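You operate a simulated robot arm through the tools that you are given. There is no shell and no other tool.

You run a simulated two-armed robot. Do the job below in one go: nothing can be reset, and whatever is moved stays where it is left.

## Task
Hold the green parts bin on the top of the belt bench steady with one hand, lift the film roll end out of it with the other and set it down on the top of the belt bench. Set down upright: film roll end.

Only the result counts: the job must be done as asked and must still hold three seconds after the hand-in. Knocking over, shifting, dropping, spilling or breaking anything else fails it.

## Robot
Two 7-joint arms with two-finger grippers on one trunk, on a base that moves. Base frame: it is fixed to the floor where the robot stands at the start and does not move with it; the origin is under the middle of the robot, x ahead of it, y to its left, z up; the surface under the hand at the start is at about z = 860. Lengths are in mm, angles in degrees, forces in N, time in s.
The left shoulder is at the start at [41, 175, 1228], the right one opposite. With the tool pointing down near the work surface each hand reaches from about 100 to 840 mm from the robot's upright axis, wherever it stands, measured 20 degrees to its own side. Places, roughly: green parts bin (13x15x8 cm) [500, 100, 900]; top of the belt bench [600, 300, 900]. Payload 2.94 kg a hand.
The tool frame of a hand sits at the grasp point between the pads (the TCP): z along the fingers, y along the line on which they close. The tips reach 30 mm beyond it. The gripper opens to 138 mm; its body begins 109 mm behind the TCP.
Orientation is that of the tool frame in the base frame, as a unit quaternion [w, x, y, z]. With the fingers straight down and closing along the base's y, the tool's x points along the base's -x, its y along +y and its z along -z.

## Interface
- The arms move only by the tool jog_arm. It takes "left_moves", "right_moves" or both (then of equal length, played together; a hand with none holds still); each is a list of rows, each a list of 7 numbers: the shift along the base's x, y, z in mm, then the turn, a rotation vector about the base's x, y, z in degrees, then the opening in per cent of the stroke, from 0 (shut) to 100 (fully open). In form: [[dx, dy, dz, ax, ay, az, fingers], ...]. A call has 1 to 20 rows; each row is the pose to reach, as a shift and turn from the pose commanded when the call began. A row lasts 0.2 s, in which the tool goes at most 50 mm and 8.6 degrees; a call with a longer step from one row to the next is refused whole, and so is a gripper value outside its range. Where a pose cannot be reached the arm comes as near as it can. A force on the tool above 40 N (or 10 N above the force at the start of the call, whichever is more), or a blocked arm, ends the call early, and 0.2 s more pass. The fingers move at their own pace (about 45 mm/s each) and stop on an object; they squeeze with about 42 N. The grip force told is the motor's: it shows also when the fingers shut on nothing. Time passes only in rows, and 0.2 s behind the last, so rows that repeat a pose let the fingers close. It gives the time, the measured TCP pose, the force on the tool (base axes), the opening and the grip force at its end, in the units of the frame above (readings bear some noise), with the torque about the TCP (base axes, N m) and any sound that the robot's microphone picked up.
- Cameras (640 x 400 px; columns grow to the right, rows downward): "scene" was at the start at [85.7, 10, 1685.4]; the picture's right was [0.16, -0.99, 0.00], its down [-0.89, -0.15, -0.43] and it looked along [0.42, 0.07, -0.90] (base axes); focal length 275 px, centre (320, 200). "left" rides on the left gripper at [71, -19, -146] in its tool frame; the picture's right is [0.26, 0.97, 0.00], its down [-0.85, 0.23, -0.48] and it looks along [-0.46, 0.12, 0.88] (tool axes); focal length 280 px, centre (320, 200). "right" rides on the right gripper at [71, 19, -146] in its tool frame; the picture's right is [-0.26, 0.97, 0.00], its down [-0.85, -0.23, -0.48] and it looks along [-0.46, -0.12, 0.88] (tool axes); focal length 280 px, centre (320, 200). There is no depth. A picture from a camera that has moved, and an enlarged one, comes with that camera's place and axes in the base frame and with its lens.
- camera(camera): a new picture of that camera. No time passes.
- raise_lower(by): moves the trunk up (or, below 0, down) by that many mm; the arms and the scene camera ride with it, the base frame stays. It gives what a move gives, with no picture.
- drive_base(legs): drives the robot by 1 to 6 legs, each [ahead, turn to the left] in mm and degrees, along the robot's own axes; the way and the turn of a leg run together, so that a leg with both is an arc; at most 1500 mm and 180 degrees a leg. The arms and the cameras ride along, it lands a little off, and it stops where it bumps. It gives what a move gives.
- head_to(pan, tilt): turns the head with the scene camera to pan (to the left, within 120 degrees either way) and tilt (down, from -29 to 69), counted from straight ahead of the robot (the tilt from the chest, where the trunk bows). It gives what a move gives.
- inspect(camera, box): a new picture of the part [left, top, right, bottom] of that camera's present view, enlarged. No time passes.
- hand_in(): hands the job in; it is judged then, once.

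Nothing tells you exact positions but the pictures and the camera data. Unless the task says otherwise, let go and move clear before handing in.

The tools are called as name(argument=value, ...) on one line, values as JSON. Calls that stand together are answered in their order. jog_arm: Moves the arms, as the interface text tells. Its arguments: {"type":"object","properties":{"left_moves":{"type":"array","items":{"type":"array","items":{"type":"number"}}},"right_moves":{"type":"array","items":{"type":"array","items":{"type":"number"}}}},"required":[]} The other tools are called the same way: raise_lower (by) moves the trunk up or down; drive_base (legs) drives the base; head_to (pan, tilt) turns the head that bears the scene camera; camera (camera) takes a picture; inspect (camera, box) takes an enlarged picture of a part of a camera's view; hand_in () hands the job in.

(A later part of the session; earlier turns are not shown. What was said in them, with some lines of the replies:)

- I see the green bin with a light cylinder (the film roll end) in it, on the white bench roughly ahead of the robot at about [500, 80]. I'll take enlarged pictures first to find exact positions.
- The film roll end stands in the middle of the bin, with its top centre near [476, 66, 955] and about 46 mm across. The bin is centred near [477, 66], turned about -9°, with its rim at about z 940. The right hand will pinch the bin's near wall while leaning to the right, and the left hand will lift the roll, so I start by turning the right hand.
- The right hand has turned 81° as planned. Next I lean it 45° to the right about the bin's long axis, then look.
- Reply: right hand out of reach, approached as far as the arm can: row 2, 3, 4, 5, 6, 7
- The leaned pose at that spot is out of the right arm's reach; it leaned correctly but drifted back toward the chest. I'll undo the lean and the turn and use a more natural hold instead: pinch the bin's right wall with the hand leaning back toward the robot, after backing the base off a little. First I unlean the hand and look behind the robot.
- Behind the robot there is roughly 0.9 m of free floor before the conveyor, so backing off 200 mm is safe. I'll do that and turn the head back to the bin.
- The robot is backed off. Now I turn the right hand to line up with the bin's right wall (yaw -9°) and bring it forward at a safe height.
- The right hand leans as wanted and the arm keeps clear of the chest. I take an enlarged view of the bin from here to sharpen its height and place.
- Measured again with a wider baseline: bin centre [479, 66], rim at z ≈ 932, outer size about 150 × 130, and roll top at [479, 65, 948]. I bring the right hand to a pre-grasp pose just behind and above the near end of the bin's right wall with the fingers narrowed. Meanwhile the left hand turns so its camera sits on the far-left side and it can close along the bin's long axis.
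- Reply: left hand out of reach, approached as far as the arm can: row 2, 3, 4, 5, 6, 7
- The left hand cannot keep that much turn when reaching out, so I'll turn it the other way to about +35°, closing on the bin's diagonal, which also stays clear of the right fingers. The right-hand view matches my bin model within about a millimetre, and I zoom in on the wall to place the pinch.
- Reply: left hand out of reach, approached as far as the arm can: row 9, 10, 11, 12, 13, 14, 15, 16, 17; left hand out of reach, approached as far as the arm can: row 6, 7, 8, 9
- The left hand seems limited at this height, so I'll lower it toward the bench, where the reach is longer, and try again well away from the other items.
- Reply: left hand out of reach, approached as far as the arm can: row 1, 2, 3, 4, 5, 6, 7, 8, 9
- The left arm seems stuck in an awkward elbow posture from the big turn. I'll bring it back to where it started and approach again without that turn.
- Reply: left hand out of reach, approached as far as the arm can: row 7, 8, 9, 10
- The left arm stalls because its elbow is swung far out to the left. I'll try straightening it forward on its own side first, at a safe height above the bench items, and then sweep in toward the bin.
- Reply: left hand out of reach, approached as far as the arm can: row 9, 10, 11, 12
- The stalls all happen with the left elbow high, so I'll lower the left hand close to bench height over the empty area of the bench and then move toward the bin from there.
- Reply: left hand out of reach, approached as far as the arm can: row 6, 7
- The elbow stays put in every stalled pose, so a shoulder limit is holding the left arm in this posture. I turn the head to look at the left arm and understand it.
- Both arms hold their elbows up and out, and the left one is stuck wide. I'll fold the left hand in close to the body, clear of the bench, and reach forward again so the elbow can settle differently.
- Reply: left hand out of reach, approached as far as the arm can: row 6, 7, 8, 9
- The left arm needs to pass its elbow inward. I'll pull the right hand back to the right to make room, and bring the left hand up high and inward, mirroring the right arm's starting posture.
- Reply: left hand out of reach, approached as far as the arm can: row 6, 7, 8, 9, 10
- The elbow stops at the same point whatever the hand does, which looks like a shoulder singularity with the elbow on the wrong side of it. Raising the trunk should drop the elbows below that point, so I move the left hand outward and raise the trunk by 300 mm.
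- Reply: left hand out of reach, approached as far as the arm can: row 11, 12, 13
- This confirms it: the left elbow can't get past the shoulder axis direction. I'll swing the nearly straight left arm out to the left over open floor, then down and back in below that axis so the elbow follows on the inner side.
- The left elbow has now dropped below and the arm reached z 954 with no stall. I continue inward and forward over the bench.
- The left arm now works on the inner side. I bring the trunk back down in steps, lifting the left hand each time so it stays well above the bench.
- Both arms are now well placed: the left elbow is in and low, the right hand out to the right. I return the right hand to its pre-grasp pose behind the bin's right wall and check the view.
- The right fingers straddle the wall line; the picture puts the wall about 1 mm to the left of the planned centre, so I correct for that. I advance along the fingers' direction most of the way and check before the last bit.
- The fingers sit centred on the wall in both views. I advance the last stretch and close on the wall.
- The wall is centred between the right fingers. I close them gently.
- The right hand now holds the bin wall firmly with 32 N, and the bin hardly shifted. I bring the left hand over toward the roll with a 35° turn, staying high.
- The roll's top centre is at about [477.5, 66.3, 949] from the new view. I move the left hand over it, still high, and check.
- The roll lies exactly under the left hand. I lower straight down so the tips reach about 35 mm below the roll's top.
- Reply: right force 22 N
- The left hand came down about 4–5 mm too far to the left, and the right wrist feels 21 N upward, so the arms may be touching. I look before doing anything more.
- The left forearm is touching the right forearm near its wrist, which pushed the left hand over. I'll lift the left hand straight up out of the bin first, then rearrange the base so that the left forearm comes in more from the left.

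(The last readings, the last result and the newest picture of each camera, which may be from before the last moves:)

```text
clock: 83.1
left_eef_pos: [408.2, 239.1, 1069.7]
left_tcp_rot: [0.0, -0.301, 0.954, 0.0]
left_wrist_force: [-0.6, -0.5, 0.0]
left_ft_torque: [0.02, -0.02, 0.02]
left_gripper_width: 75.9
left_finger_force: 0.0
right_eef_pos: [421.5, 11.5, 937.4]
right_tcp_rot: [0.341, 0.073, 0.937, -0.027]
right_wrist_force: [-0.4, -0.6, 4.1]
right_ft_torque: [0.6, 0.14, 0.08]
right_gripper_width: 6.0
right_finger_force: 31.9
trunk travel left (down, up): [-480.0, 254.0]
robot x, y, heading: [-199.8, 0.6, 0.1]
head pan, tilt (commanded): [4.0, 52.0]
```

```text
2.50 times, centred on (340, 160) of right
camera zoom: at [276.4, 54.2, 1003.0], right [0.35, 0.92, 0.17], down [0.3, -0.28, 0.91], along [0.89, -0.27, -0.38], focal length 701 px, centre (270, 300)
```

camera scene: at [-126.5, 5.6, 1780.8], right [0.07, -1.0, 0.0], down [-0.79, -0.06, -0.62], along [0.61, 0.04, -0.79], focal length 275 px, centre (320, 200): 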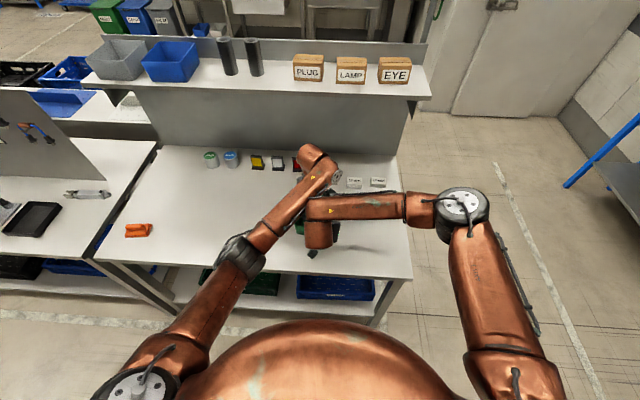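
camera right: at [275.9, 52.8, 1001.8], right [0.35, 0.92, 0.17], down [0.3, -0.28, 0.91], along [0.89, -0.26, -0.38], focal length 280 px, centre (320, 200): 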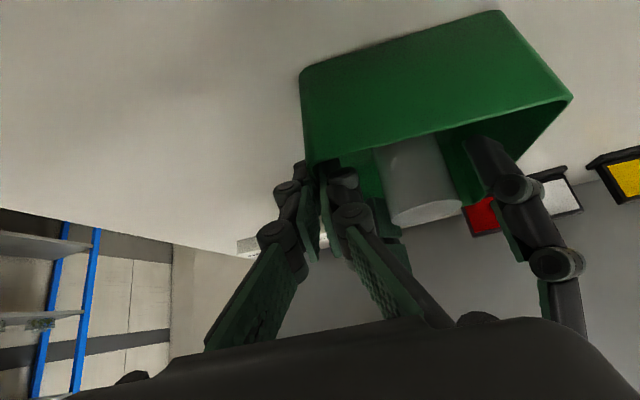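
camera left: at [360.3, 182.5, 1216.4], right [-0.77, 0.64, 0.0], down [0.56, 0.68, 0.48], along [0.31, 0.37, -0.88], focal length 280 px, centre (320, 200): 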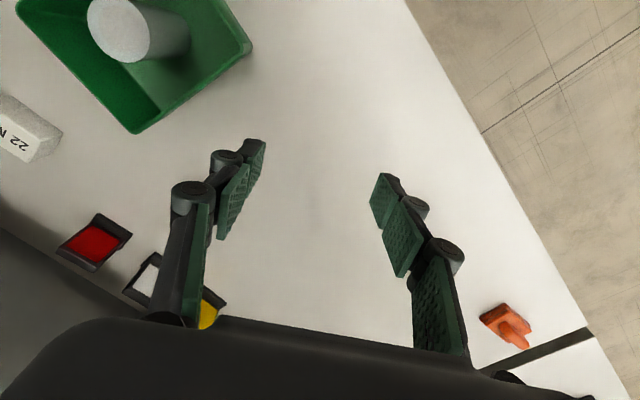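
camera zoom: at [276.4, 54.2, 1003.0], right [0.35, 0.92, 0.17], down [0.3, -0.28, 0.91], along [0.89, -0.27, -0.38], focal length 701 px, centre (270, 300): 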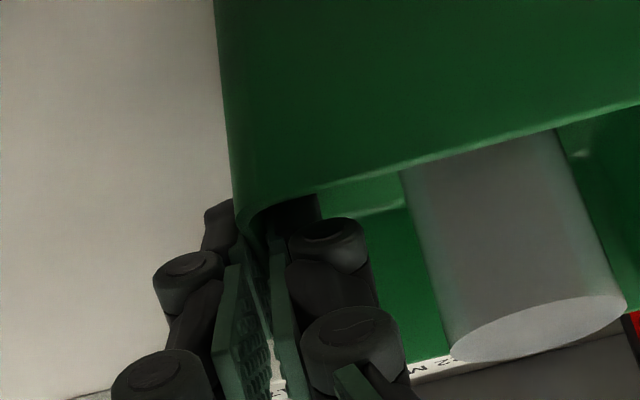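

The contact is gone and the bin has stayed in place. I release the bin wall, back the right hand out along its own direction, and raise it clear.

jog_arm(right_moves=[[0, 0, 0, 0, 0, 0, 8], [0, 0, 0, 0, 0, 0, 14], [0, 0, 0, 0, 0, 0, 20], [0, 0, 0, 0, 0, 0, 20], [-11, 1.4, 13.5, 0, 0, 0, 20], [-24, 3.4, 29, 0, 0, 0, 20], [-38, 5.4, 46, 0, 0, 0, 20], [-57, 8, 69, 0, 0, 0, 20], [-80, 0, 100, 0, 0, 0, 20], [-100, -20, 125, 0, 0, 0, 20], [-115, -50, 145, 0, 0, 0, 20], [-125, -85, 160, 0, 0, 0, 20]])

inspect(camera="scene", box=[240, 140, 400, 280])

```text
clock: 85.7
left_eef_pos: [408.5, 236.0, 1070.7]
left_tcp_rot: [0.0, -0.301, 0.954, 0.001]
left_wrist_force: [-0.2, 0.0, 0.5]
left_ft_torque: [0.05, 0.0, 0.0]
left_gripper_width: 75.7
left_finger_force: 0.1
right_eef_pos: [297.8, -75.6, 1094.3]
right_tcp_rot: [0.341, 0.074, 0.937, -0.026]
right_wrist_force: [0.1, -0.5, 0.0]
right_ft_torque: [0.07, 0.01, 0.04]
right_gripper_width: 27.6
right_finger_force: 0.0
trunk travel left (down, up): [-480.0, 254.0]
robot x, y, heading: [-198.5, -0.2, 0.3]
head pan, tilt (commanded): [4.0, 52.0]
```

```text
2.86 times, centred on (320, 210) of scene
camera zoom: at [-126.1, 2.4, 1780.6], right [0.07, -1.0, 0.0], down [-0.79, -0.05, -0.62], along [0.61, 0.04, -0.79], focal length 785 px, centre (320, 171)
```

zoom: 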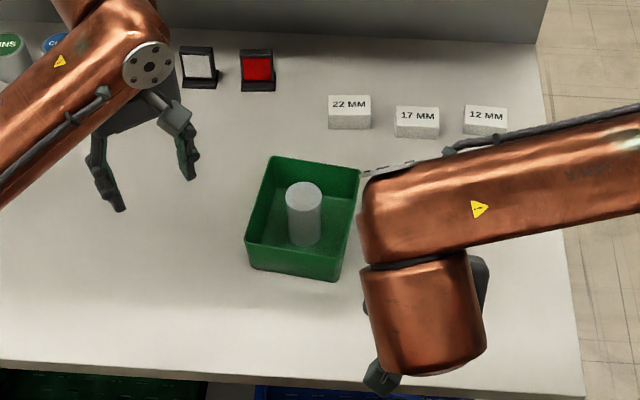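

I drive the base forward about 110 mm so that the left arm bends more and comes in from the left, and I'll also lean the right hand more (50°) so its forearm stays lower and further back.

drive_base(legs=[[110, 0]])

camera(camera="scene")

```text
clock: 86.9
left_eef_pos: [513.0, 240.5, 1072.4]
left_tcp_rot: [0.004, -0.303, 0.953, 0.0]
left_wrist_force: [1.5, -1.1, 0.0]
left_ft_torque: [-0.03, 0.16, -0.02]
left_gripper_width: 75.8
left_finger_force: 0.1
right_eef_pos: [402.0, -71.8, 1097.6]
right_tcp_rot: [0.344, 0.071, 0.936, -0.026]
right_wrist_force: [0.3, 0.1, 0.1]
right_ft_torque: [-0.1, 0.05, -0.05]
right_gripper_width: 27.5
right_finger_force: 0.1
trunk travel left (down, up): [-480.0, 254.0]
robot x, y, heading: [-89.4, 0.1, 0.0]
head pan, tilt (commanded): [4.0, 52.0]
```

```text
taken
camera scene: at [-10.6, 6.2, 1780.3], right [0.07, -1.0, 0.0], down [-0.79, -0.06, -0.61], along [0.61, 0.04, -0.79], focal length 275 px, centre (320, 200)
```

scene: 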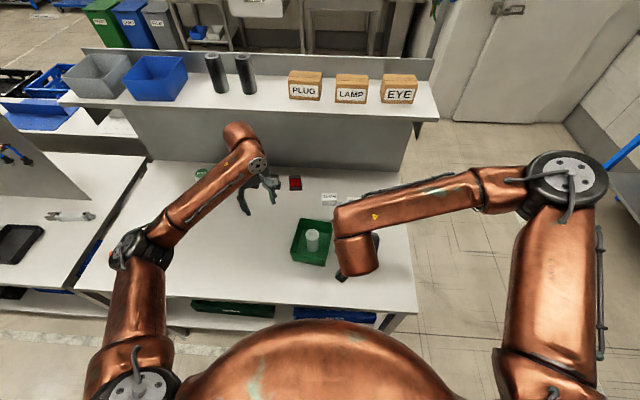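

jog_arm(right_moves=[[-20, 5, 0, -0.8, -5, 0, 20], [-40, 15, -5, -1.56, -9.88, 0, 20], [-55, 35, -20, -1.56, -9.88, 0, 20], [-57, 60, -45, -1.56, -9.88, 0, 20], [-57, 85, -65, -1.56, -9.88, 0, 20], [-57, 95, -70, -1.56, -9.88, 0, 20], [-57, 95, -70, -1.56, -9.88, 0, 20]])

camera(camera="right")

camera(camera="scene")

```text
clock: 88.5
left_eef_pos: [511.2, 239.4, 1074.2]
left_tcp_rot: [0.005, -0.301, 0.953, -0.001]
left_wrist_force: [-0.1, -0.2, 0.4]
left_ft_torque: [-0.03, -0.03, 0.0]
left_gripper_width: 75.9
left_finger_force: 0.1
right_eef_pos: [343.1, 22.5, 1028.1]
right_tcp_rot: [0.426, 0.069, 0.902, -0.032]
right_wrist_force: [0.2, 0.0, -0.4]
right_ft_torque: [-0.02, -0.01, 0.01]
right_gripper_width: 27.7
right_finger_force: 0.0
trunk travel left (down, up): [-480.0, 254.0]
robot x, y, heading: [-91.2, -0.5, 0.0]
head pan, tilt (commanded): [4.0, 52.0]
```

```text
taken
camera right: at [189.0, 64.2, 1066.8], right [0.31, 0.93, 0.2], down [0.14, -0.25, 0.96], along [0.94, -0.27, -0.2], focal length 280 px, centre (320, 200)
```

right: 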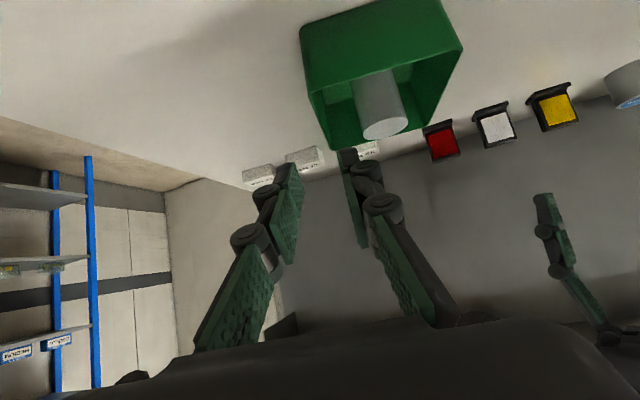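

```text
taken
camera scene: at [-14.3, 5.3, 1780.6], right [0.07, -1.0, 0.0], down [-0.79, -0.06, -0.62], along [0.61, 0.04, -0.79], focal length 275 px, centre (320, 200)
```

scene: 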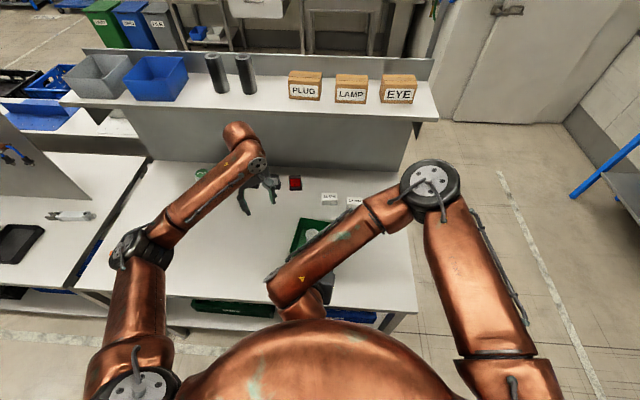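

The right forearm now reaches back from an elbow on the far right, clear of the bin's left side. I bring the right hand to 60 mm from the wall grip and check centring.

jog_arm(right_moves=[[10, -1, -18, 0, 0, 0, 20], [22, -2, -36, 0, 0, 0, 20], [35.5, -3.2, -53.5, 0, 0, 0, 20], [35.5, -3.2, -53.5, 0, 0, 0, 20]])

inspect(camera="right", box=[260, 60, 420, 220])

```text
clock: 89.5
left_eef_pos: [511.2, 237.3, 1074.7]
left_tcp_rot: [0.005, -0.302, 0.953, -0.002]
left_wrist_force: [0.0, 0.6, 0.0]
left_ft_torque: [-0.01, -0.01, -0.02]
left_gripper_width: 76.0
left_finger_force: 0.0
right_eef_pos: [379.7, 18.9, 974.9]
right_tcp_rot: [0.425, 0.068, 0.902, -0.032]
right_wrist_force: [0.2, 0.2, 0.3]
right_ft_torque: [0.01, 0.0, -0.03]
right_gripper_width: 27.8
right_finger_force: 0.1
trunk travel left (down, up): [-480.0, 254.0]
robot x, y, heading: [-89.9, 1.7, 0.4]
head pan, tilt (commanded): [4.0, 52.0]
```

```text
2.50 times, centred on (340, 140) of right
camera zoom: at [225.3, 61.5, 1013.3], right [0.31, 0.93, 0.2], down [0.14, -0.26, 0.96], along [0.94, -0.27, -0.21], focal length 701 px, centre (270, 350)
```

zoom: 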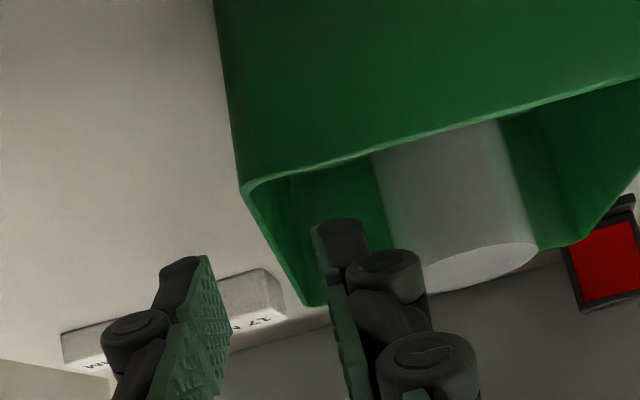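

Centring on the wall is right to within half a millimetre. I advance to the grip pose.

jog_arm(right_moves=[[9, -1.4, -7.8, 0, 0, 0, 20], [18, -2.8, -15.6, 0, 0, 0, 20], [27, -4.2, -23.3, 0, 0, 0, 20], [36, -5.6, -31, 0, 0, 0, 20], [44.9, -7, -38.8, 0, 0, 0, 20], [44.9, -7, -38.8, 0, 0, 0, 20]])

inspect(camera="right", box=[260, 60, 420, 220])

camera(camera="left")

```text
clock: 90.9
left_eef_pos: [512.6, 239.1, 1074.0]
left_tcp_rot: [0.005, -0.301, 0.954, -0.001]
left_wrist_force: [0.3, -0.4, -0.5]
left_ft_torque: [0.03, -0.04, 0.0]
left_gripper_width: 75.9
left_finger_force: 0.0
right_eef_pos: [423.0, 11.6, 936.3]
right_tcp_rot: [0.426, 0.068, 0.902, -0.032]
right_wrist_force: [0.6, -0.7, 0.0]
right_ft_torque: [0.01, 0.01, 0.02]
right_gripper_width: 27.5
right_finger_force: 0.0
trunk travel left (down, up): [-480.0, 254.0]
robot x, y, heading: [-91.4, -1.9, -0.1]
head pan, tilt (commanded): [4.0, 52.0]
```

```text
2.50 times, centred on (340, 140) of right
camera zoom: at [269.8, 54.7, 975.0], right [0.31, 0.93, 0.2], down [0.14, -0.25, 0.96], along [0.94, -0.27, -0.21], focal length 701 px, centre (270, 350)
```

zoom: 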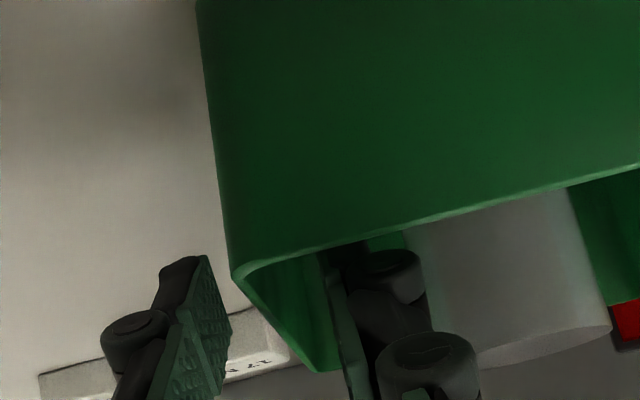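

```text
taken
camera left: at [462.6, 182.5, 1220.5], right [-0.77, 0.64, -0.01], down [0.56, 0.68, 0.48], along [0.31, 0.37, -0.88], focal length 280 px, centre (320, 200)
```

left: 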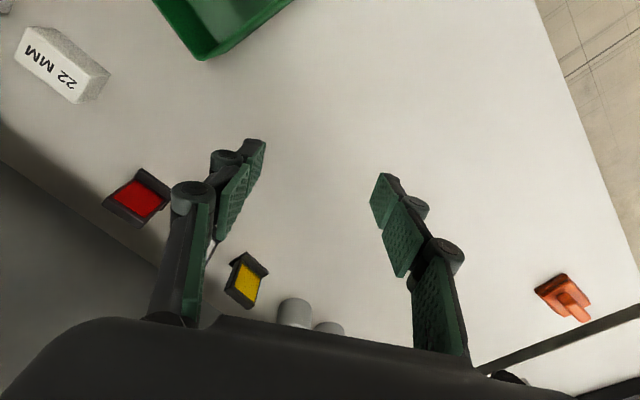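

jog_arm(right_moves=[[0, 0, 0, 0, 0, 0, 14], [0, 0, 0, 0, 0, 0, 10], [0, 0, 0, 0, 0, 0, 7], [0, 0, 0, 0, 0, 0, 5], [0, 0, 0, 0, 0, 0, 3.5], [0, 0, 0, 0, 0, 0, 2], [0, 0, 0, 0, 0, 0, 0], [0, 0, 0, 0, 0, 0, 0]])

inspect(camera="right", box=[260, 60, 420, 220])

camera(camera="scene")

```text
clock: 92.7
left_eef_pos: [511.2, 238.2, 1074.0]
left_tcp_rot: [0.005, -0.301, 0.954, -0.001]
left_wrist_force: [-0.1, -0.3, 0.2]
left_ft_torque: [-0.02, 0.01, -0.01]
left_gripper_width: 76.0
left_finger_force: 0.1
right_eef_pos: [424.6, 12.7, 937.7]
right_tcp_rot: [0.426, 0.068, 0.902, -0.031]
right_wrist_force: [1.3, 0.6, 4.1]
right_ft_torque: [0.64, 0.02, -0.12]
right_gripper_width: 5.8
right_finger_force: 31.3
trunk travel left (down, up): [-480.0, 254.0]
robot x, y, heading: [-88.3, 1.2, -0.2]
head pan, tilt (commanded): [4.0, 52.0]
```

```text
2.50 times, centred on (340, 140) of right
camera zoom: at [270.1, 55.0, 975.4], right [0.31, 0.93, 0.2], down [0.14, -0.26, 0.96], along [0.94, -0.27, -0.2], focal length 701 px, centre (270, 350)
```

zoom: 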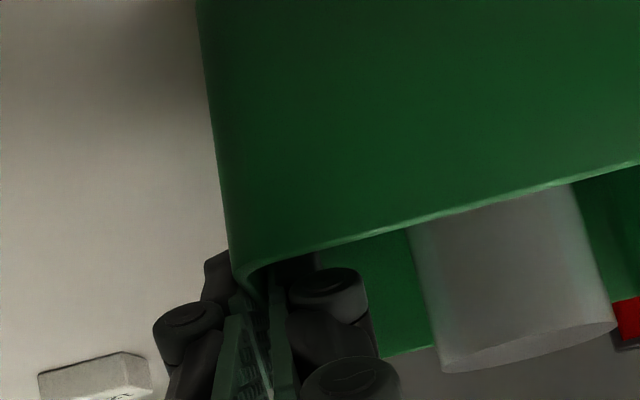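

```text
taken
camera scene: at [-13.5, 5.2, 1780.6], right [0.07, -1.0, 0.0], down [-0.79, -0.06, -0.62], along [0.61, 0.04, -0.79], focal length 275 px, centre (320, 200)
```

scene: 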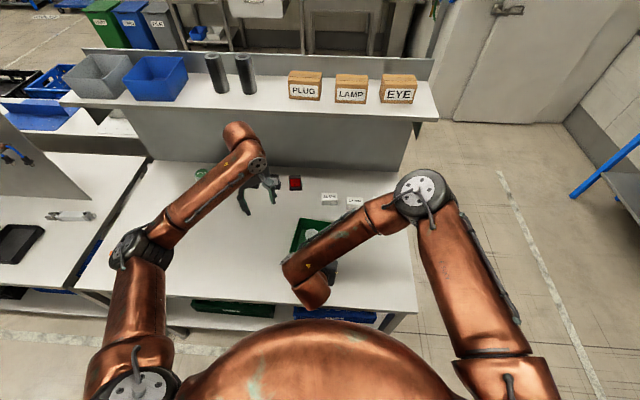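

The bin wall is held again at 31 N. I bring the left hand over the roll at a safe height and check for contact and alignment.

jog_arm(left_moves=[[-6, -35, 0, 0, 0, 0, 55], [-13, -70, 0, 0, 0, 0, 55], [-20, -105, 0, 0, 0, 0, 55], [-27, -140, -5, 0, 0, 0, 55], [-33.5, -172, -10, 0, 0, 0, 55], [-33.5, -172, -10, 0, 0, 0, 55]])

camera(camera="left")

camera(camera="scene")

```text
clock: 94.1
left_eef_pos: [477.5, 68.0, 1063.6]
left_tcp_rot: [0.006, -0.301, 0.954, -0.001]
left_wrist_force: [-0.5, 1.1, 0.6]
left_ft_torque: [-0.02, -0.04, -0.03]
left_gripper_width: 75.8
left_finger_force: 0.1
right_eef_pos: [422.6, 11.9, 936.9]
right_tcp_rot: [0.425, 0.069, 0.902, -0.032]
right_wrist_force: [0.7, -1.6, 4.6]
right_ft_torque: [0.6, -0.1, -0.12]
right_gripper_width: 5.8
right_finger_force: 31.9
trunk travel left (down, up): [-480.0, 254.0]
robot x, y, heading: [-89.1, -0.9, 0.1]
head pan, tilt (commanded): [4.0, 52.0]
```

```text
taken
camera left: at [428.3, 10.8, 1210.4], right [-0.77, 0.64, -0.01], down [0.56, 0.68, 0.48], along [0.31, 0.37, -0.88], focal length 280 px, centre (320, 200)
```

left: 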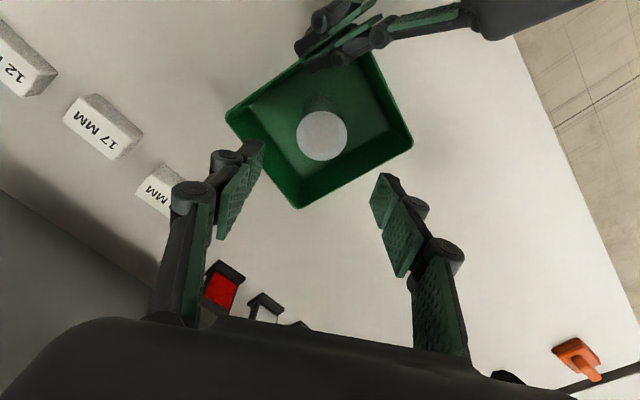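

```text
taken
camera scene: at [-13.9, 5.4, 1780.6], right [0.07, -1.0, 0.0], down [-0.79, -0.06, -0.62], along [0.61, 0.04, -0.79], focal length 275 px, centre (320, 200)
```

scene: 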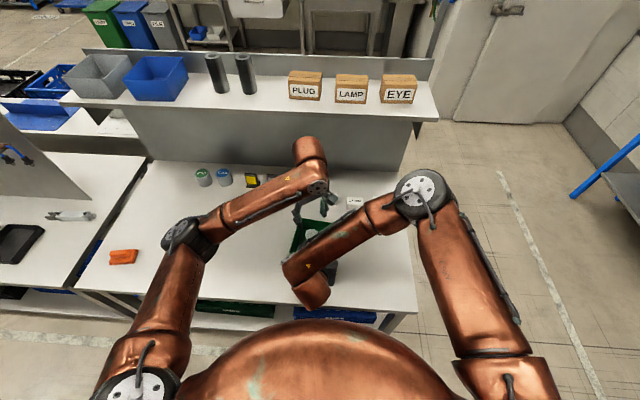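

inspect(camera="left", box=[220, 60, 420, 220])

```text
2.50 times, centred on (320, 140) of left
camera zoom: at [428.3, 10.8, 1210.4], right [-0.77, 0.64, -0.01], down [0.56, 0.68, 0.48], along [0.31, 0.37, -0.88], focal length 701 px, centre (320, 350)
```

zoom: 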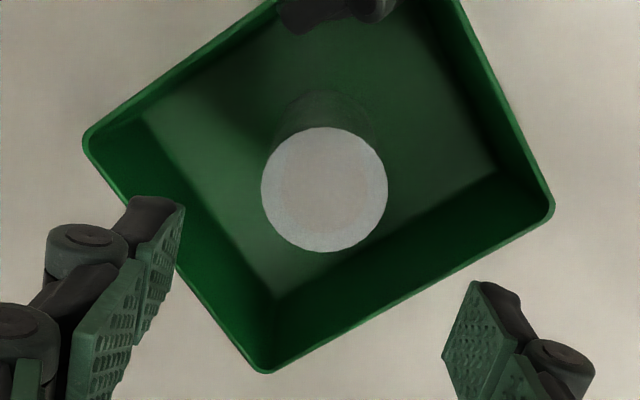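

The arms are clear of each other and the roll is centred within 1 mm. I lower the left hand, removing a small tilt on the way.

jog_arm(left_moves=[[-0.6, 0.4, -20, 0, 0.7, 0, 55], [-0.6, 0.4, -42, 0, 0.7, 0, 55], [-0.6, 0.4, -64, 0, 0.7, 0, 55], [-0.6, 0.4, -84, 0, 0.7, 0, 55], [-0.6, 0.4, -102, 0, 0.7, 0, 55], [-0.6, 0.4, -118, 0, 0.7, 0, 55], [-0.6, 0.4, -118, 0, 0.7, 0, 55]])

camera(camera="left")

inspect(camera="scene", box=[180, 120, 440, 320])

```text
clock: 95.7
left_eef_pos: [475.5, 68.5, 946.8]
left_tcp_rot: [0.0, -0.301, 0.954, 0.0]
left_wrist_force: [0.4, 0.4, -1.2]
left_ft_torque: [-0.01, 0.0, 0.01]
left_gripper_width: 76.0
left_finger_force: 0.0
right_eef_pos: [423.5, 11.7, 936.4]
right_tcp_rot: [0.426, 0.068, 0.902, -0.032]
right_wrist_force: [0.1, -1.1, 5.1]
right_ft_torque: [0.6, -0.12, -0.08]
right_gripper_width: 5.8
right_finger_force: 31.6
trunk travel left (down, up): [-480.0, 254.0]
robot x, y, heading: [-90.1, 0.7, 0.1]
head pan, tilt (commanded): [4.0, 52.0]
```

```text
taken
camera left: at [430.3, 11.7, 1093.9], right [-0.77, 0.64, 0.0], down [0.56, 0.68, 0.47], along [0.3, 0.37, -0.88], focal length 280 px, centre (320, 200)
```

left: 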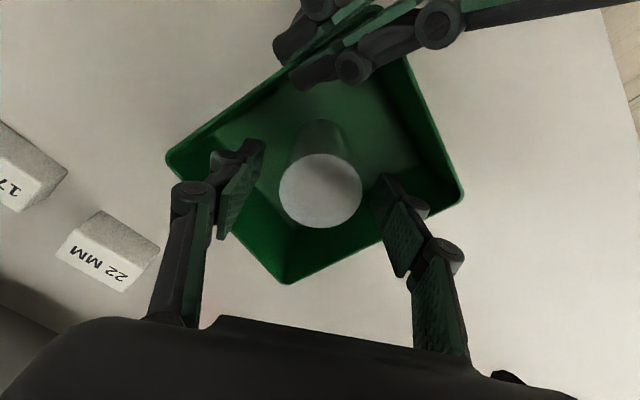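

```text
2.00 times, centred on (310, 220) of scene
camera zoom: at [-13.7, 4.8, 1780.6], right [0.07, -1.0, 0.0], down [-0.79, -0.06, -0.62], along [0.61, 0.04, -0.79], focal length 549 px, centre (340, 160)
```

zoom: 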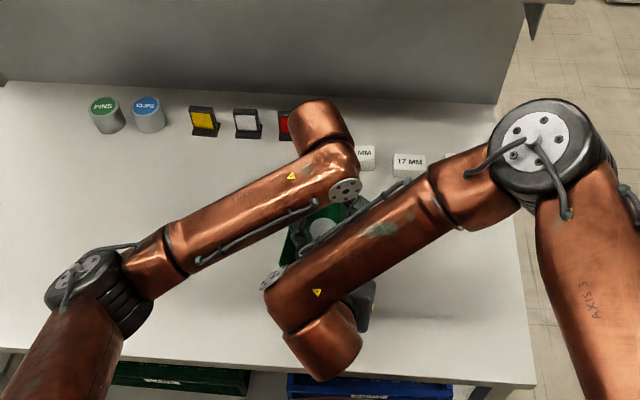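

No contact this time, and the roll's top lies centred between the left fingers. I close on it gradually.

jog_arm(left_moves=[[0, 0, 0, 0, 0, 0, 48], [0, 0, 0, 0, 0, 0, 42], [0, 0, 0, 0, 0, 0, 38], [0, 0, 0, 0, 0, 0, 36], [0, 0, 0, 0, 0, 0, 34], [0, 0, 0, 0, 0, 0, 32], [0, 0, 0, 0, 0, 0, 28], [0, 0, 0, 0, 0, 0, 20], [0, 0, 0, 0, 0, 0, 20]])

camera(camera="left")

camera(camera="right")

```text
clock: 97.7
left_eef_pos: [476.7, 69.0, 946.0]
left_tcp_rot: [0.0, -0.302, 0.953, 0.001]
left_wrist_force: [-0.7, 0.0, 0.9]
left_ft_torque: [0.0, 0.04, 0.0]
left_gripper_width: 46.1
left_finger_force: 42.0
right_eef_pos: [423.7, 11.7, 936.2]
right_tcp_rot: [0.426, 0.068, 0.902, -0.032]
right_wrist_force: [-0.2, 0.5, 3.5]
right_ft_torque: [0.58, -0.15, -0.07]
right_gripper_width: 5.6
right_finger_force: 32.1
trunk travel left (down, up): [-480.0, 254.0]
robot x, y, heading: [-89.4, 3.2, -0.2]
head pan, tilt (commanded): [4.0, 52.0]
```

```text
taken
camera left: at [430.3, 11.9, 1094.1], right [-0.77, 0.64, 0.0], down [0.56, 0.68, 0.47], along [0.3, 0.37, -0.88], focal length 280 px, centre (320, 200)
```

left: 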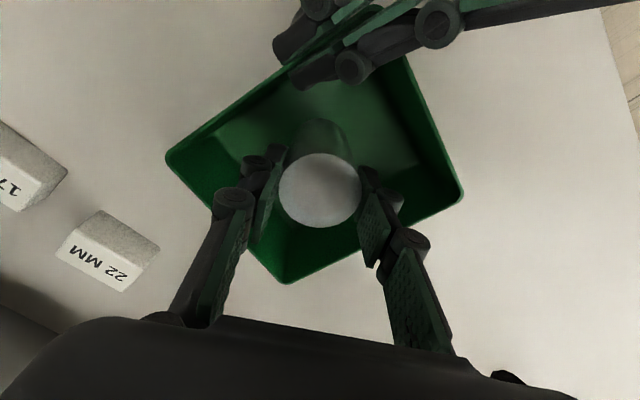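

```text
taken
camera right: at [269.7, 54.6, 975.2], right [0.31, 0.93, 0.2], down [0.14, -0.26, 0.96], along [0.94, -0.27, -0.21], focal length 280 px, centre (320, 200)
```

right: 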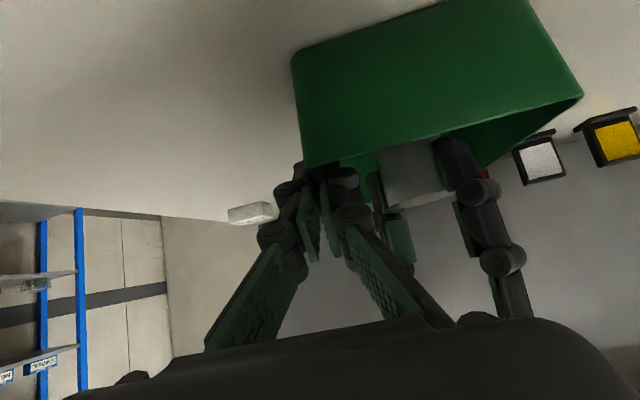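

The roll is gripped at 46 mm with 42 N. I lift it straight up out of the bin while the right hand keeps holding.

jog_arm(left_moves=[[0, 0, 6, 0, 0, 0, 20], [0, 0, 18, 0, 0, 0, 20], [0, 0, 35, 0, 0, 0, 20], [0, 0, 55, 0, 0, 0, 20], [0, 0, 75, 0, 0, 0, 20], [0, 0, 95, 0, 0, 0, 20], [0, 0, 110, 0, 0, 0, 20], [0, 0, 120, 0, 0, 0, 20], [0, 0, 120, 0, 0, 0, 20]])

camera(camera="left")

camera(camera="right")

camera(camera="scene")

```text
clock: 99.7
left_eef_pos: [478.4, 67.6, 1068.4]
left_tcp_rot: [0.0, -0.301, 0.954, 0.001]
left_wrist_force: [0.2, 0.1, -1.2]
left_ft_torque: [-0.03, 0.02, -0.01]
left_gripper_width: 46.4
left_finger_force: 42.2
right_eef_pos: [424.3, 12.3, 936.3]
right_tcp_rot: [0.426, 0.068, 0.902, -0.031]
right_wrist_force: [0.4, 0.6, 3.7]
right_ft_torque: [0.6, -0.16, 0.0]
right_gripper_width: 6.2
right_finger_force: 31.7
trunk travel left (down, up): [-480.0, 254.0]
robot x, y, heading: [-88.5, -1.1, -0.2]
head pan, tilt (commanded): [4.0, 52.0]
```

```text
taken
camera left: at [430.3, 10.6, 1214.5], right [-0.77, 0.64, 0.0], down [0.56, 0.68, 0.47], along [0.3, 0.37, -0.88], focal length 280 px, centre (320, 200)
```

left: 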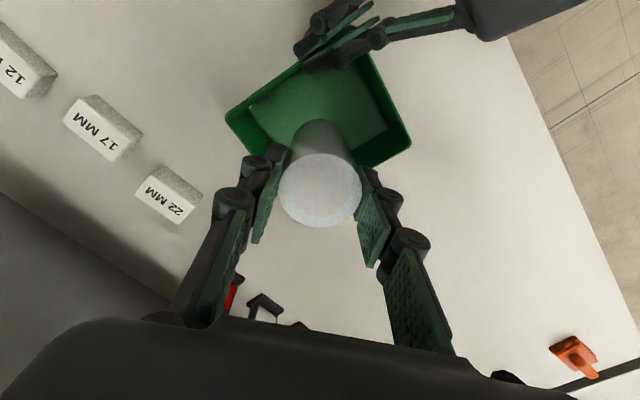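

```text
taken
camera right: at [269.7, 54.6, 975.2], right [0.31, 0.93, 0.2], down [0.14, -0.26, 0.96], along [0.94, -0.27, -0.21], focal length 280 px, centre (320, 200)
```

right: 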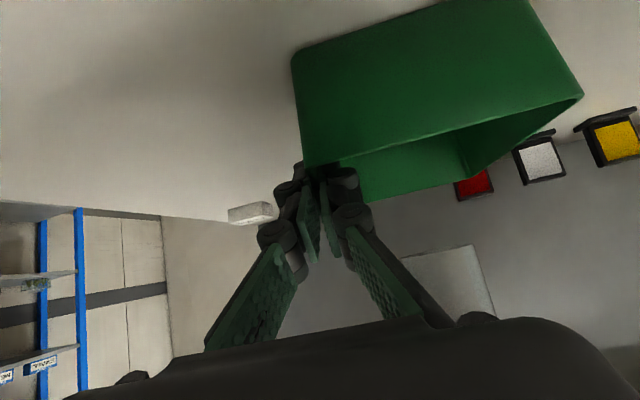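

```text
taken
camera scene: at [-13.6, 4.9, 1780.5], right [0.07, -1.0, 0.0], down [-0.79, -0.06, -0.62], along [0.61, 0.04, -0.79], focal length 275 px, centre (320, 200)
```

scene: 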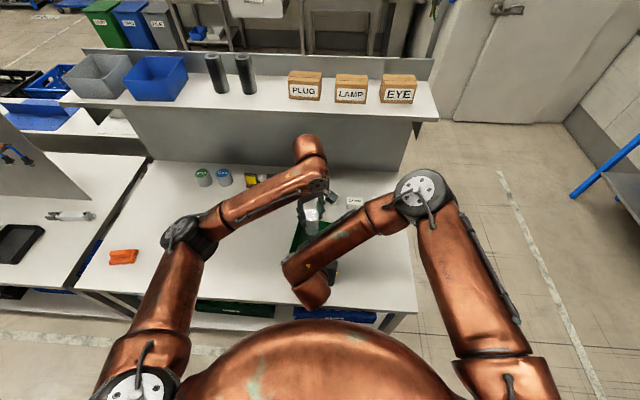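

The roll is out of the bin and the bin hasn't moved. I carry it left to the empty part of the bench, around [470, 270].

jog_arm(left_moves=[[0, 15, 0, 0, 0, 0, 20], [-1, 40, 0, 0, 0, 0, 20], [-2, 70, 0, 0, 0, 0, 20], [-3, 100, 0, 0, 0, 0, 20], [-4, 130, 0, 0, 0, 0, 20], [-5, 160, 0, 0, 0, 0, 20], [-6, 185, 0, 0, 0, 0, 20], [-8, 203, 0, 0, 0, 0, 20], [-8, 203, 0, 0, 0, 0, 20], [-8, 203, -20, 0, 0, 0, 20], [-8, 203, -45, 0, 0, 0, 20], [-8, 203, -70, 0, 0, 0, 20], [-8, 203, -90, 0, 0, 0, 20], [-8, 203, -90, 0, 0, 0, 20]])

camera(camera="left")

camera(camera="scene")

camera(camera="right")

```text
clock: 102.7
left_eef_pos: [469.3, 268.7, 974.6]
left_tcp_rot: [-0.001, -0.302, 0.953, 0.0]
left_wrist_force: [-1.1, 0.3, -0.7]
left_ft_torque: [-0.02, 0.02, 0.01]
left_gripper_width: 46.4
left_finger_force: 42.1
right_eef_pos: [423.3, 12.2, 936.4]
right_tcp_rot: [0.426, 0.069, 0.902, -0.032]
right_wrist_force: [-0.3, -0.7, 3.8]
right_ft_torque: [0.58, -0.15, -0.05]
right_gripper_width: 6.1
right_finger_force: 31.3
trunk travel left (down, up): [-480.0, 254.0]
robot x, y, heading: [-86.6, 0.4, -0.0]
head pan, tilt (commanded): [4.0, 52.0]
```

```text
taken
camera left: at [422.2, 212.8, 1122.7], right [-0.77, 0.64, 0.0], down [0.56, 0.68, 0.47], along [0.3, 0.37, -0.88], focal length 280 px, centre (320, 200)
```

left: 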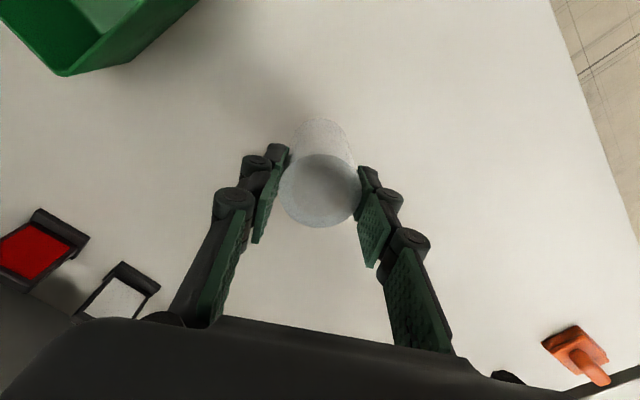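

```text
taken
camera scene: at [-13.7, 5.1, 1780.6], right [0.07, -1.0, 0.0], down [-0.79, -0.06, -0.62], along [0.61, 0.04, -0.79], focal length 275 px, centre (320, 200)
```

scene: 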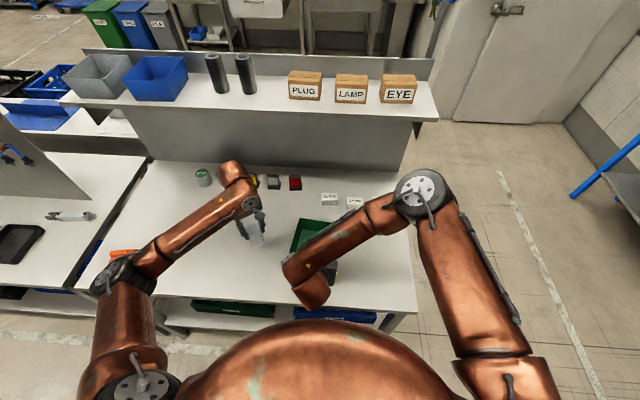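

```text
taken
camera right: at [269.7, 54.7, 975.2], right [0.31, 0.93, 0.2], down [0.14, -0.26, 0.96], along [0.94, -0.27, -0.21], focal length 280 px, centre (320, 200)
```

right: 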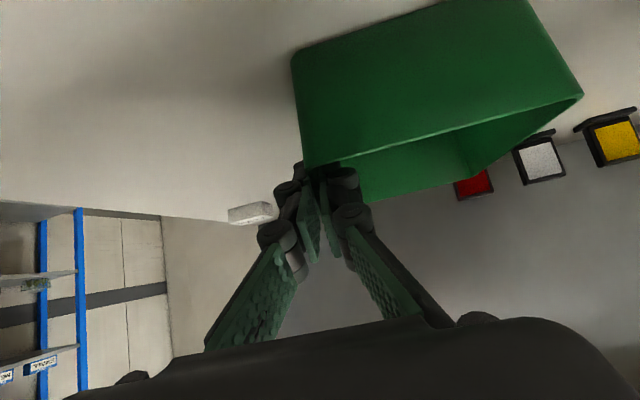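

The roll hangs upright over clear bench. I lower it in small steps, feeling for the bench.

jog_arm(left_moves=[[0, 0, -8, 0, 0, 0, 20], [0, 0, -16, 0, 0, 0, 20], [0, 0, -22, 0, 0, 0, 20], [0, 0, -25, 0, 0, 0, 20]])

inspect(camera="scene", box=[190, 180, 310, 280])

```text
clock: 103.7
left_eef_pos: [468.7, 269.9, 950.5]
left_tcp_rot: [-0.001, -0.301, 0.954, 0.0]
left_wrist_force: [-0.2, -0.3, -0.2]
left_ft_torque: [0.02, -0.01, 0.0]
left_gripper_width: 46.3
left_finger_force: 41.7
right_eef_pos: [423.7, 11.6, 936.6]
right_tcp_rot: [0.425, 0.068, 0.902, -0.031]
right_wrist_force: [0.2, -0.3, 5.0]
right_ft_torque: [0.59, -0.17, -0.06]
right_gripper_width: 6.2
right_finger_force: 31.8
trunk travel left (down, up): [-480.0, 254.0]
robot x, y, heading: [-87.6, -5.2, 0.4]
head pan, tilt (commanded): [4.0, 52.0]
```

```text
4.00 times, centred on (250, 230) of scene
camera zoom: at [-13.7, 5.1, 1780.5], right [0.07, -1.0, 0.0], down [-0.79, -0.06, -0.62], along [0.61, 0.04, -0.79], focal length 1098 px, centre (600, 80)
```

zoom: 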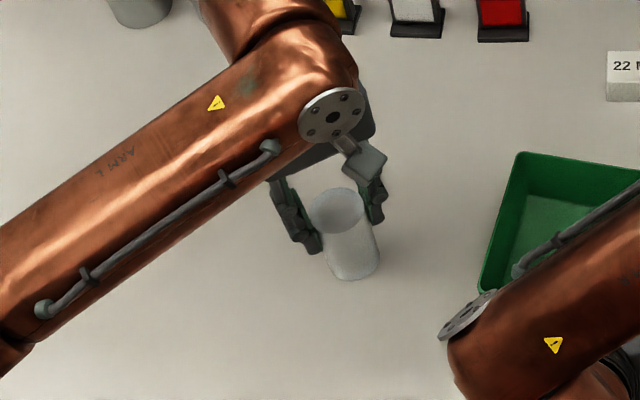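

jog_arm(left_moves=[[0, 0, -2, 0, 0, 0, 20], [0, 0, -4, 0, 0, 0, 20], [0, 0, -4, 0, 0, 0, 20]])

```text
clock: 104.5
left_eef_pos: [469.7, 271.0, 947.4]
left_tcp_rot: [-0.001, -0.301, 0.954, 0.001]
left_wrist_force: [0.4, 0.6, 0.3]
left_ft_torque: [0.03, 0.0, -0.01]
left_gripper_width: 46.1
left_finger_force: 42.1
right_eef_pos: [423.1, 12.3, 936.3]
right_tcp_rot: [0.425, 0.068, 0.902, -0.031]
right_wrist_force: [0.8, 0.0, 3.6]
right_ft_torque: [0.62, -0.15, -0.03]
right_gripper_width: 5.8
right_finger_force: 31.9
trunk travel left (down, up): [-480.0, 254.0]
robot x, y, heading: [-90.0, 2.7, 0.2]
head pan, tilt (commanded): [4.0, 52.0]
```

jog_arm(left_moves=[[0, 0, -1.5, 0, 0, 0, 20], [0, 0, -3, 0, 0, 0, 20], [0, 0, -3, 0, 0, 0, 20]])

```text
clock: 105.3
left_eef_pos: [469.0, 271.0, 945.5]
left_tcp_rot: [-0.001, -0.301, 0.953, 0.001]
left_wrist_force: [0.1, 0.5, -0.2]
left_ft_torque: [-0.04, -0.01, 0.0]
left_gripper_width: 46.4
left_finger_force: 42.1
right_eef_pos: [423.2, 11.5, 936.7]
right_tcp_rot: [0.425, 0.068, 0.902, -0.032]
right_wrist_force: [0.3, 0.5, 4.5]
right_ft_torque: [0.63, -0.16, -0.01]
right_gripper_width: 6.3
right_finger_force: 31.7
trunk travel left (down, up): [-480.0, 254.0]
robot x, y, heading: [-88.1, -1.7, -0.0]
head pan, tilt (commanded): [4.0, 52.0]
```

jog_arm(left_moves=[[0, 0, -1, 0, 0, 0, 20], [0, 0, -2, 0, 0, 0, 20], [0, 0, -2, 0, 0, 0, 20]])

```text
clock: 106.1
left_eef_pos: [469.0, 270.1, 942.1]
left_tcp_rot: [-0.001, -0.302, 0.953, 0.001]
left_wrist_force: [-0.1, -0.2, 2.1]
left_ft_torque: [0.09, -0.06, -0.01]
left_gripper_width: 46.1
left_finger_force: 42.0
right_eef_pos: [423.0, 13.0, 936.7]
right_tcp_rot: [0.425, 0.068, 0.902, -0.032]
right_wrist_force: [0.2, 1.5, 4.8]
right_ft_torque: [0.64, -0.13, -0.02]
right_gripper_width: 5.8
right_finger_force: 31.7
trunk travel left (down, up): [-480.0, 254.0]
robot x, y, heading: [-89.2, 3.0, -0.1]
head pan, tilt (commanded): [4.0, 52.0]
```

A first light contact shows (2 N upward). One more millimetre to seat it.

jog_arm(left_moves=[[0, 0, -0.7, 0, 0, 0, 20], [0, 0, -1, 0, 0, 0, 20], [0, 0, -1, 0, 0, 0, 20]])

camera(camera="left")

inspect(camera="scene", box=[190, 180, 310, 280])

```text
clock: 106.9
left_eef_pos: [469.5, 269.6, 942.8]
left_tcp_rot: [0.001, -0.301, 0.954, 0.0]
left_wrist_force: [-2.9, 1.2, 17.6]
left_ft_torque: [0.1, 0.24, -0.02]
left_gripper_width: 46.4
left_finger_force: 41.9
right_eef_pos: [423.0, 11.3, 936.7]
right_tcp_rot: [0.425, 0.068, 0.902, -0.031]
right_wrist_force: [0.5, 1.5, 3.2]
right_ft_torque: [0.62, 0.03, -0.14]
right_gripper_width: 6.1
right_finger_force: 31.7
trunk travel left (down, up): [-480.0, 254.0]
robot x, y, heading: [-88.5, -0.2, 0.2]
head pan, tilt (commanded): [4.0, 52.0]
```

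```text
taken
camera left: at [421.3, 213.6, 1089.7], right [-0.77, 0.64, 0.0], down [0.56, 0.68, 0.48], along [0.3, 0.37, -0.88], focal length 280 px, centre (320, 200)
```

left: 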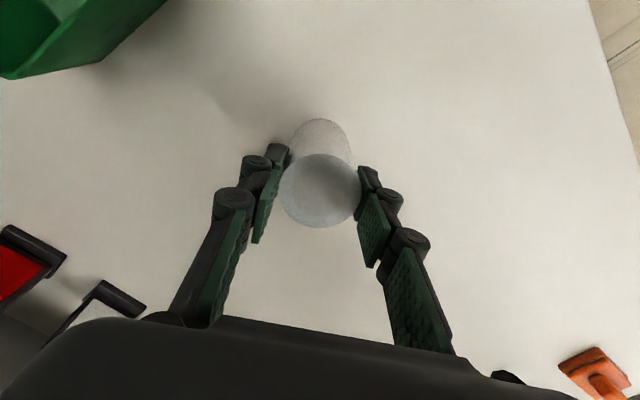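

```text
4.00 times, centred on (250, 230) of scene
camera zoom: at [-15.5, 4.6, 1780.8], right [0.07, -1.0, 0.0], down [-0.79, -0.06, -0.62], along [0.61, 0.04, -0.79], focal length 1098 px, centre (600, 80)
```

zoom: 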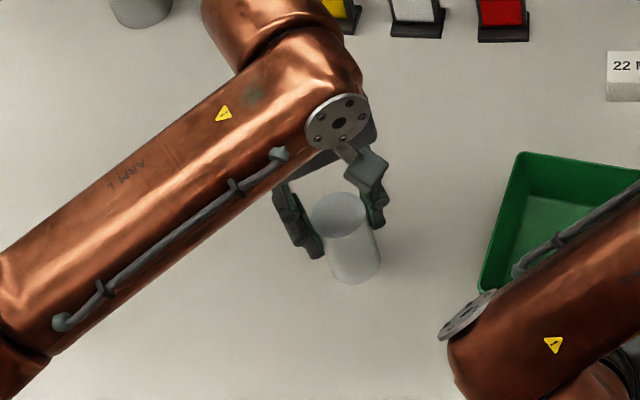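

The roll is firmly on the bench (18 N). I ease off a little and open the left fingers slowly.

jog_arm(left_moves=[[0, 0, 0.7, 0, 0, 0, 20], [0, 0, 0.7, 0, 0, 0, 20], [0, 0, 0.7, 0, 0, 0, 33], [0, 0, 0.7, 0, 0, 0, 35], [0, 0, 0.7, 0, 0, 0, 38], [0, 0, 0.7, 0, 0, 0, 42], [0, 0, 0.7, 0, 0, 0, 48], [0, 0, 0.7, 0, 0, 0, 55], [0, 0, 0.7, 0, 0, 0, 55]])

camera(camera="left")

inspect(camera="scene", box=[190, 180, 310, 280])

```text
clock: 108.9
left_eef_pos: [468.1, 270.4, 942.7]
left_tcp_rot: [-0.001, -0.302, 0.953, 0.001]
left_wrist_force: [-0.3, 0.4, -0.3]
left_ft_torque: [0.0, -0.03, 0.01]
left_gripper_width: 76.1
left_finger_force: 0.2
right_eef_pos: [424.0, 12.3, 937.1]
right_tcp_rot: [0.425, 0.068, 0.902, -0.032]
right_wrist_force: [-0.6, -1.7, 6.2]
right_ft_torque: [0.56, -0.14, 0.05]
right_gripper_width: 5.9
right_finger_force: 31.7
trunk travel left (down, up): [-480.0, 254.0]
robot x, y, heading: [-87.5, -4.2, 0.0]
head pan, tilt (commanded): [4.0, 52.0]
```

```text
taken
camera left: at [421.8, 213.5, 1088.9], right [-0.77, 0.64, 0.0], down [0.56, 0.68, 0.48], along [0.3, 0.37, -0.88], focal length 280 px, centre (320, 200)
```

left: 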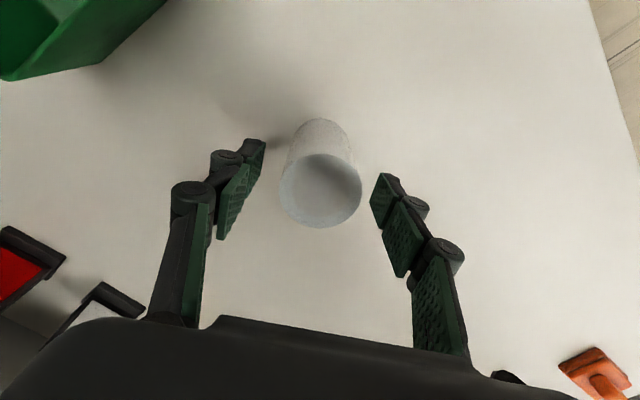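

```text
4.00 times, centred on (250, 230) of scene
camera zoom: at [-14.0, 4.9, 1780.6], right [0.07, -1.0, 0.0], down [-0.79, -0.06, -0.62], along [0.61, 0.04, -0.79], focal length 1098 px, centre (600, 80)
```

zoom: 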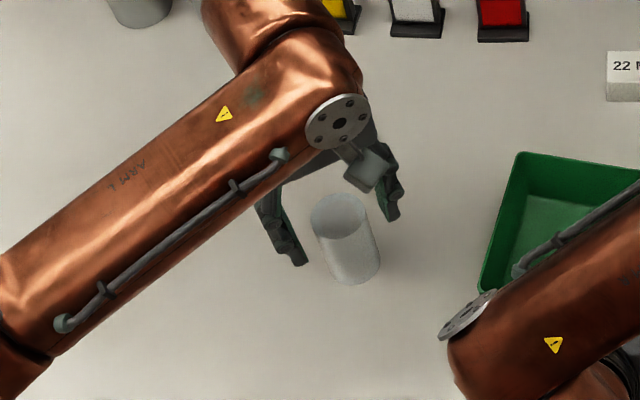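

The roll stands free and upright. I lift the left hand straight up, then move it away.

jog_arm(left_moves=[[0, 0, 10, 0, 0, 0, 55], [0, 0, 30, 0, 0, 0, 55], [0, 0, 55, 0, 0, 0, 55], [0, 0, 80, 0, 0, 0, 55], [0, 0, 110, 0, 0, 0, 55], [0, 0, 140, 0, 0, 0, 55], [-20, 30, 150, 0, 0, 0, 55], [-40, 60, 150, 0, 0, 0, 55], [-60, 90, 150, 0, 0, 0, 55]])

jog_arm(right_moves=[[0, 0, 0, 0, 0, 0, 6], [0, 0, 0, 0, 0, 0, 10], [0, 0, 0, 0, 0, 0, 15], [0, 0, 0, 0, 0, 0, 20], [0, 0, 0, 0, 0, 0, 20], [-9, 1.4, 7.8, 0, 0, 0, 20], [-18, 2.8, 15.6, 0, 0, 0, 20], [-30, 4.7, 26, 0, 0, 0, 20], [-45, 7, 38.8, 0, 0, 0, 20], [-65, 6, 70, 0, 0, 0, 20], [-75, 0, 105, 0, 0, 0, 20], [-75, -25, 140, 0, 0, 0, 20], [-70, -60, 160, 0, 0, 0, 20], [-60, -100, 170, 0, 0, 0, 20]])

camera(camera="scene")

camera(camera="left")

```text
clock: 110.9
left_eef_pos: [408.9, 360.2, 1092.3]
left_tcp_rot: [-0.001, -0.301, 0.954, 0.0]
left_wrist_force: [-0.4, 0.8, 0.0]
left_ft_torque: [-0.05, -0.04, -0.04]
left_gripper_width: 75.8
left_finger_force: 0.1
right_eef_pos: [423.5, 13.7, 937.9]
right_tcp_rot: [0.425, 0.068, 0.902, -0.032]
right_wrist_force: [-0.3, -0.6, 5.7]
right_ft_torque: [0.65, 0.11, 0.04]
right_gripper_width: 6.0
right_finger_force: 31.5
trunk travel left (down, up): [-480.0, 254.0]
robot x, y, heading: [-88.2, 0.4, -0.1]
head pan, tilt (commanded): [4.0, 52.0]
```

```text
clock: 113.9
left_eef_pos: [408.7, 358.0, 1091.5]
left_tcp_rot: [-0.002, -0.302, 0.953, 0.002]
left_wrist_force: [0.4, -0.1, 1.2]
left_ft_torque: [0.1, 0.01, 0.01]
left_gripper_width: 76.0
left_finger_force: 0.0
right_eef_pos: [364.4, -90.9, 1106.3]
right_tcp_rot: [0.425, 0.069, 0.902, -0.032]
right_wrist_force: [0.3, -0.4, -0.9]
right_ft_torque: [0.06, -0.01, 0.0]
right_gripper_width: 27.4
right_finger_force: 0.0
trunk travel left (down, up): [-480.0, 254.0]
robot x, y, heading: [-89.2, -4.1, 0.2]
head pan, tilt (commanded): [4.0, 52.0]
```

```text
taken
camera scene: at [-13.4, 1.8, 1780.5], right [0.07, -1.0, 0.0], down [-0.79, -0.05, -0.62], along [0.61, 0.04, -0.79], focal length 275 px, centre (320, 200)
```

scene: 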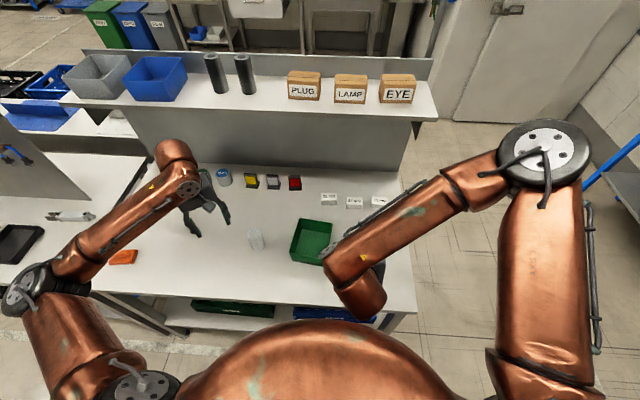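

```text
taken
camera left: at [363.3, 301.0, 1239.0], right [-0.77, 0.64, 0.0], down [0.56, 0.68, 0.48], along [0.3, 0.37, -0.88], focal length 280 px, centre (320, 200)
```

left: 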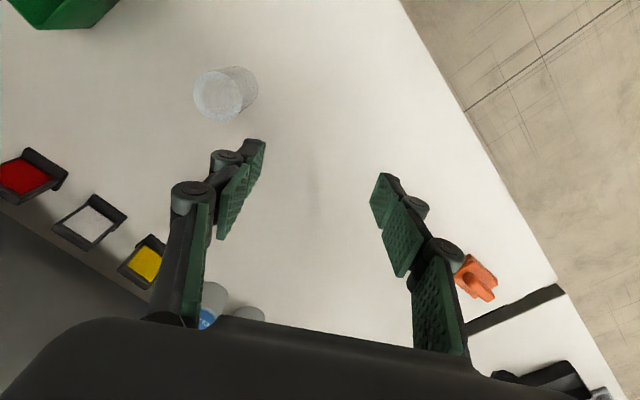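

Both hands are clear. I take a closer look at the roll, the bin and the other items before handing in.

inspect(camera="scene", box=[160, 150, 420, 310])

inspect(camera="left", box=[120, 0, 360, 160])

camera(camera="right")

```text
2.46 times, centred on (290, 230) of scene
camera zoom: at [-13.4, 1.8, 1780.5], right [0.07, -1.0, 0.0], down [-0.79, -0.05, -0.62], along [0.61, 0.04, -0.79], focal length 676 px, centre (394, 126)
```

zoom: 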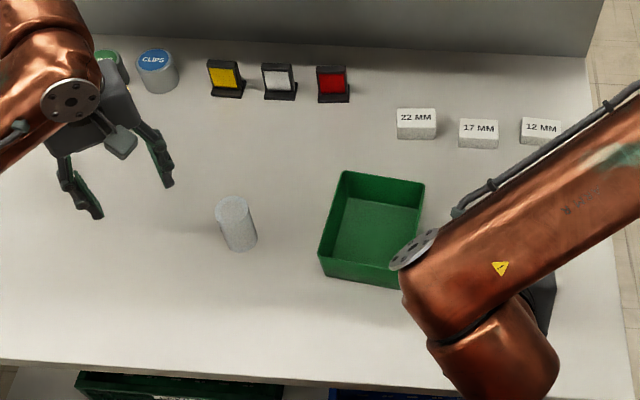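

```text
2.50 times, centred on (240, 80) of left
camera zoom: at [363.3, 301.0, 1239.0], right [-0.77, 0.64, 0.0], down [0.56, 0.68, 0.48], along [0.3, 0.37, -0.88], focal length 701 px, centre (520, 500)
```

zoom: 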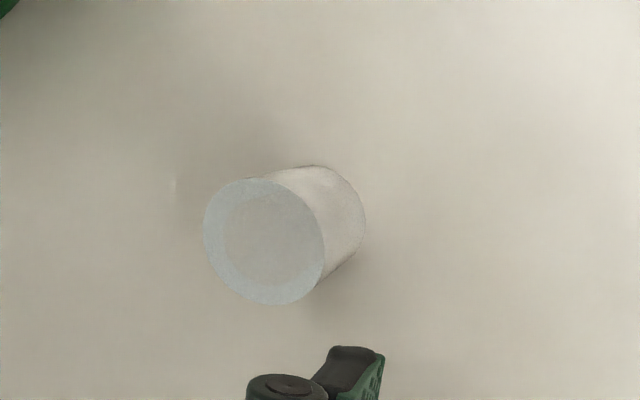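

```text
taken
camera right: at [211.1, -47.9, 1144.7], right [0.31, 0.93, 0.2], down [0.14, -0.26, 0.96], along [0.94, -0.27, -0.21], focal length 280 px, centre (320, 200)
```

right: 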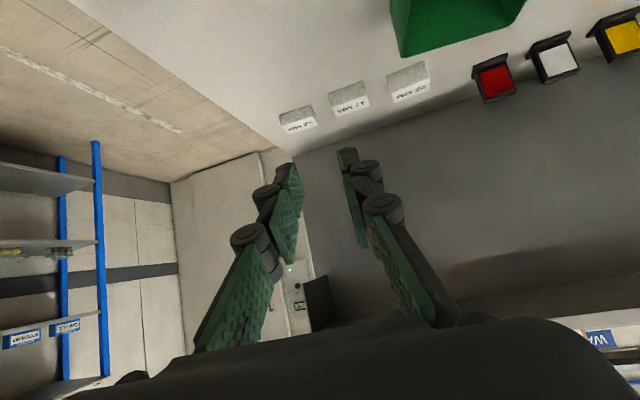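

The film roll end stands upright and free on the bench at about [469, 270]. The bin is within a few millimetres of where it started. The other items I can see are where they were, and both hands are clear, so I hand the job in.

hand_in()

```text
The job is handed in.
```

The film roll end is out of the green parts bin and standing upright on the bench at about [469, 270]. I handed the job in; the tool only confirmed that it was received.

- **Hold:** the right hand gripped the bin's right wall at about 32 N for the whole lift. The bin ended within a few millimetres of where it started.
- **Regrip:** on the first try the two forearms touched. I let go of the bin, drove the base forward 110 mm and gripped the same wall again. The roll had not been gripped yet.
- **Other items:** everything else I could see on the bench was where it had been. The PINS can was partly hidden behind the left arm in the last picture.

Both hands were open and clear of the roll and bin at hand-in.
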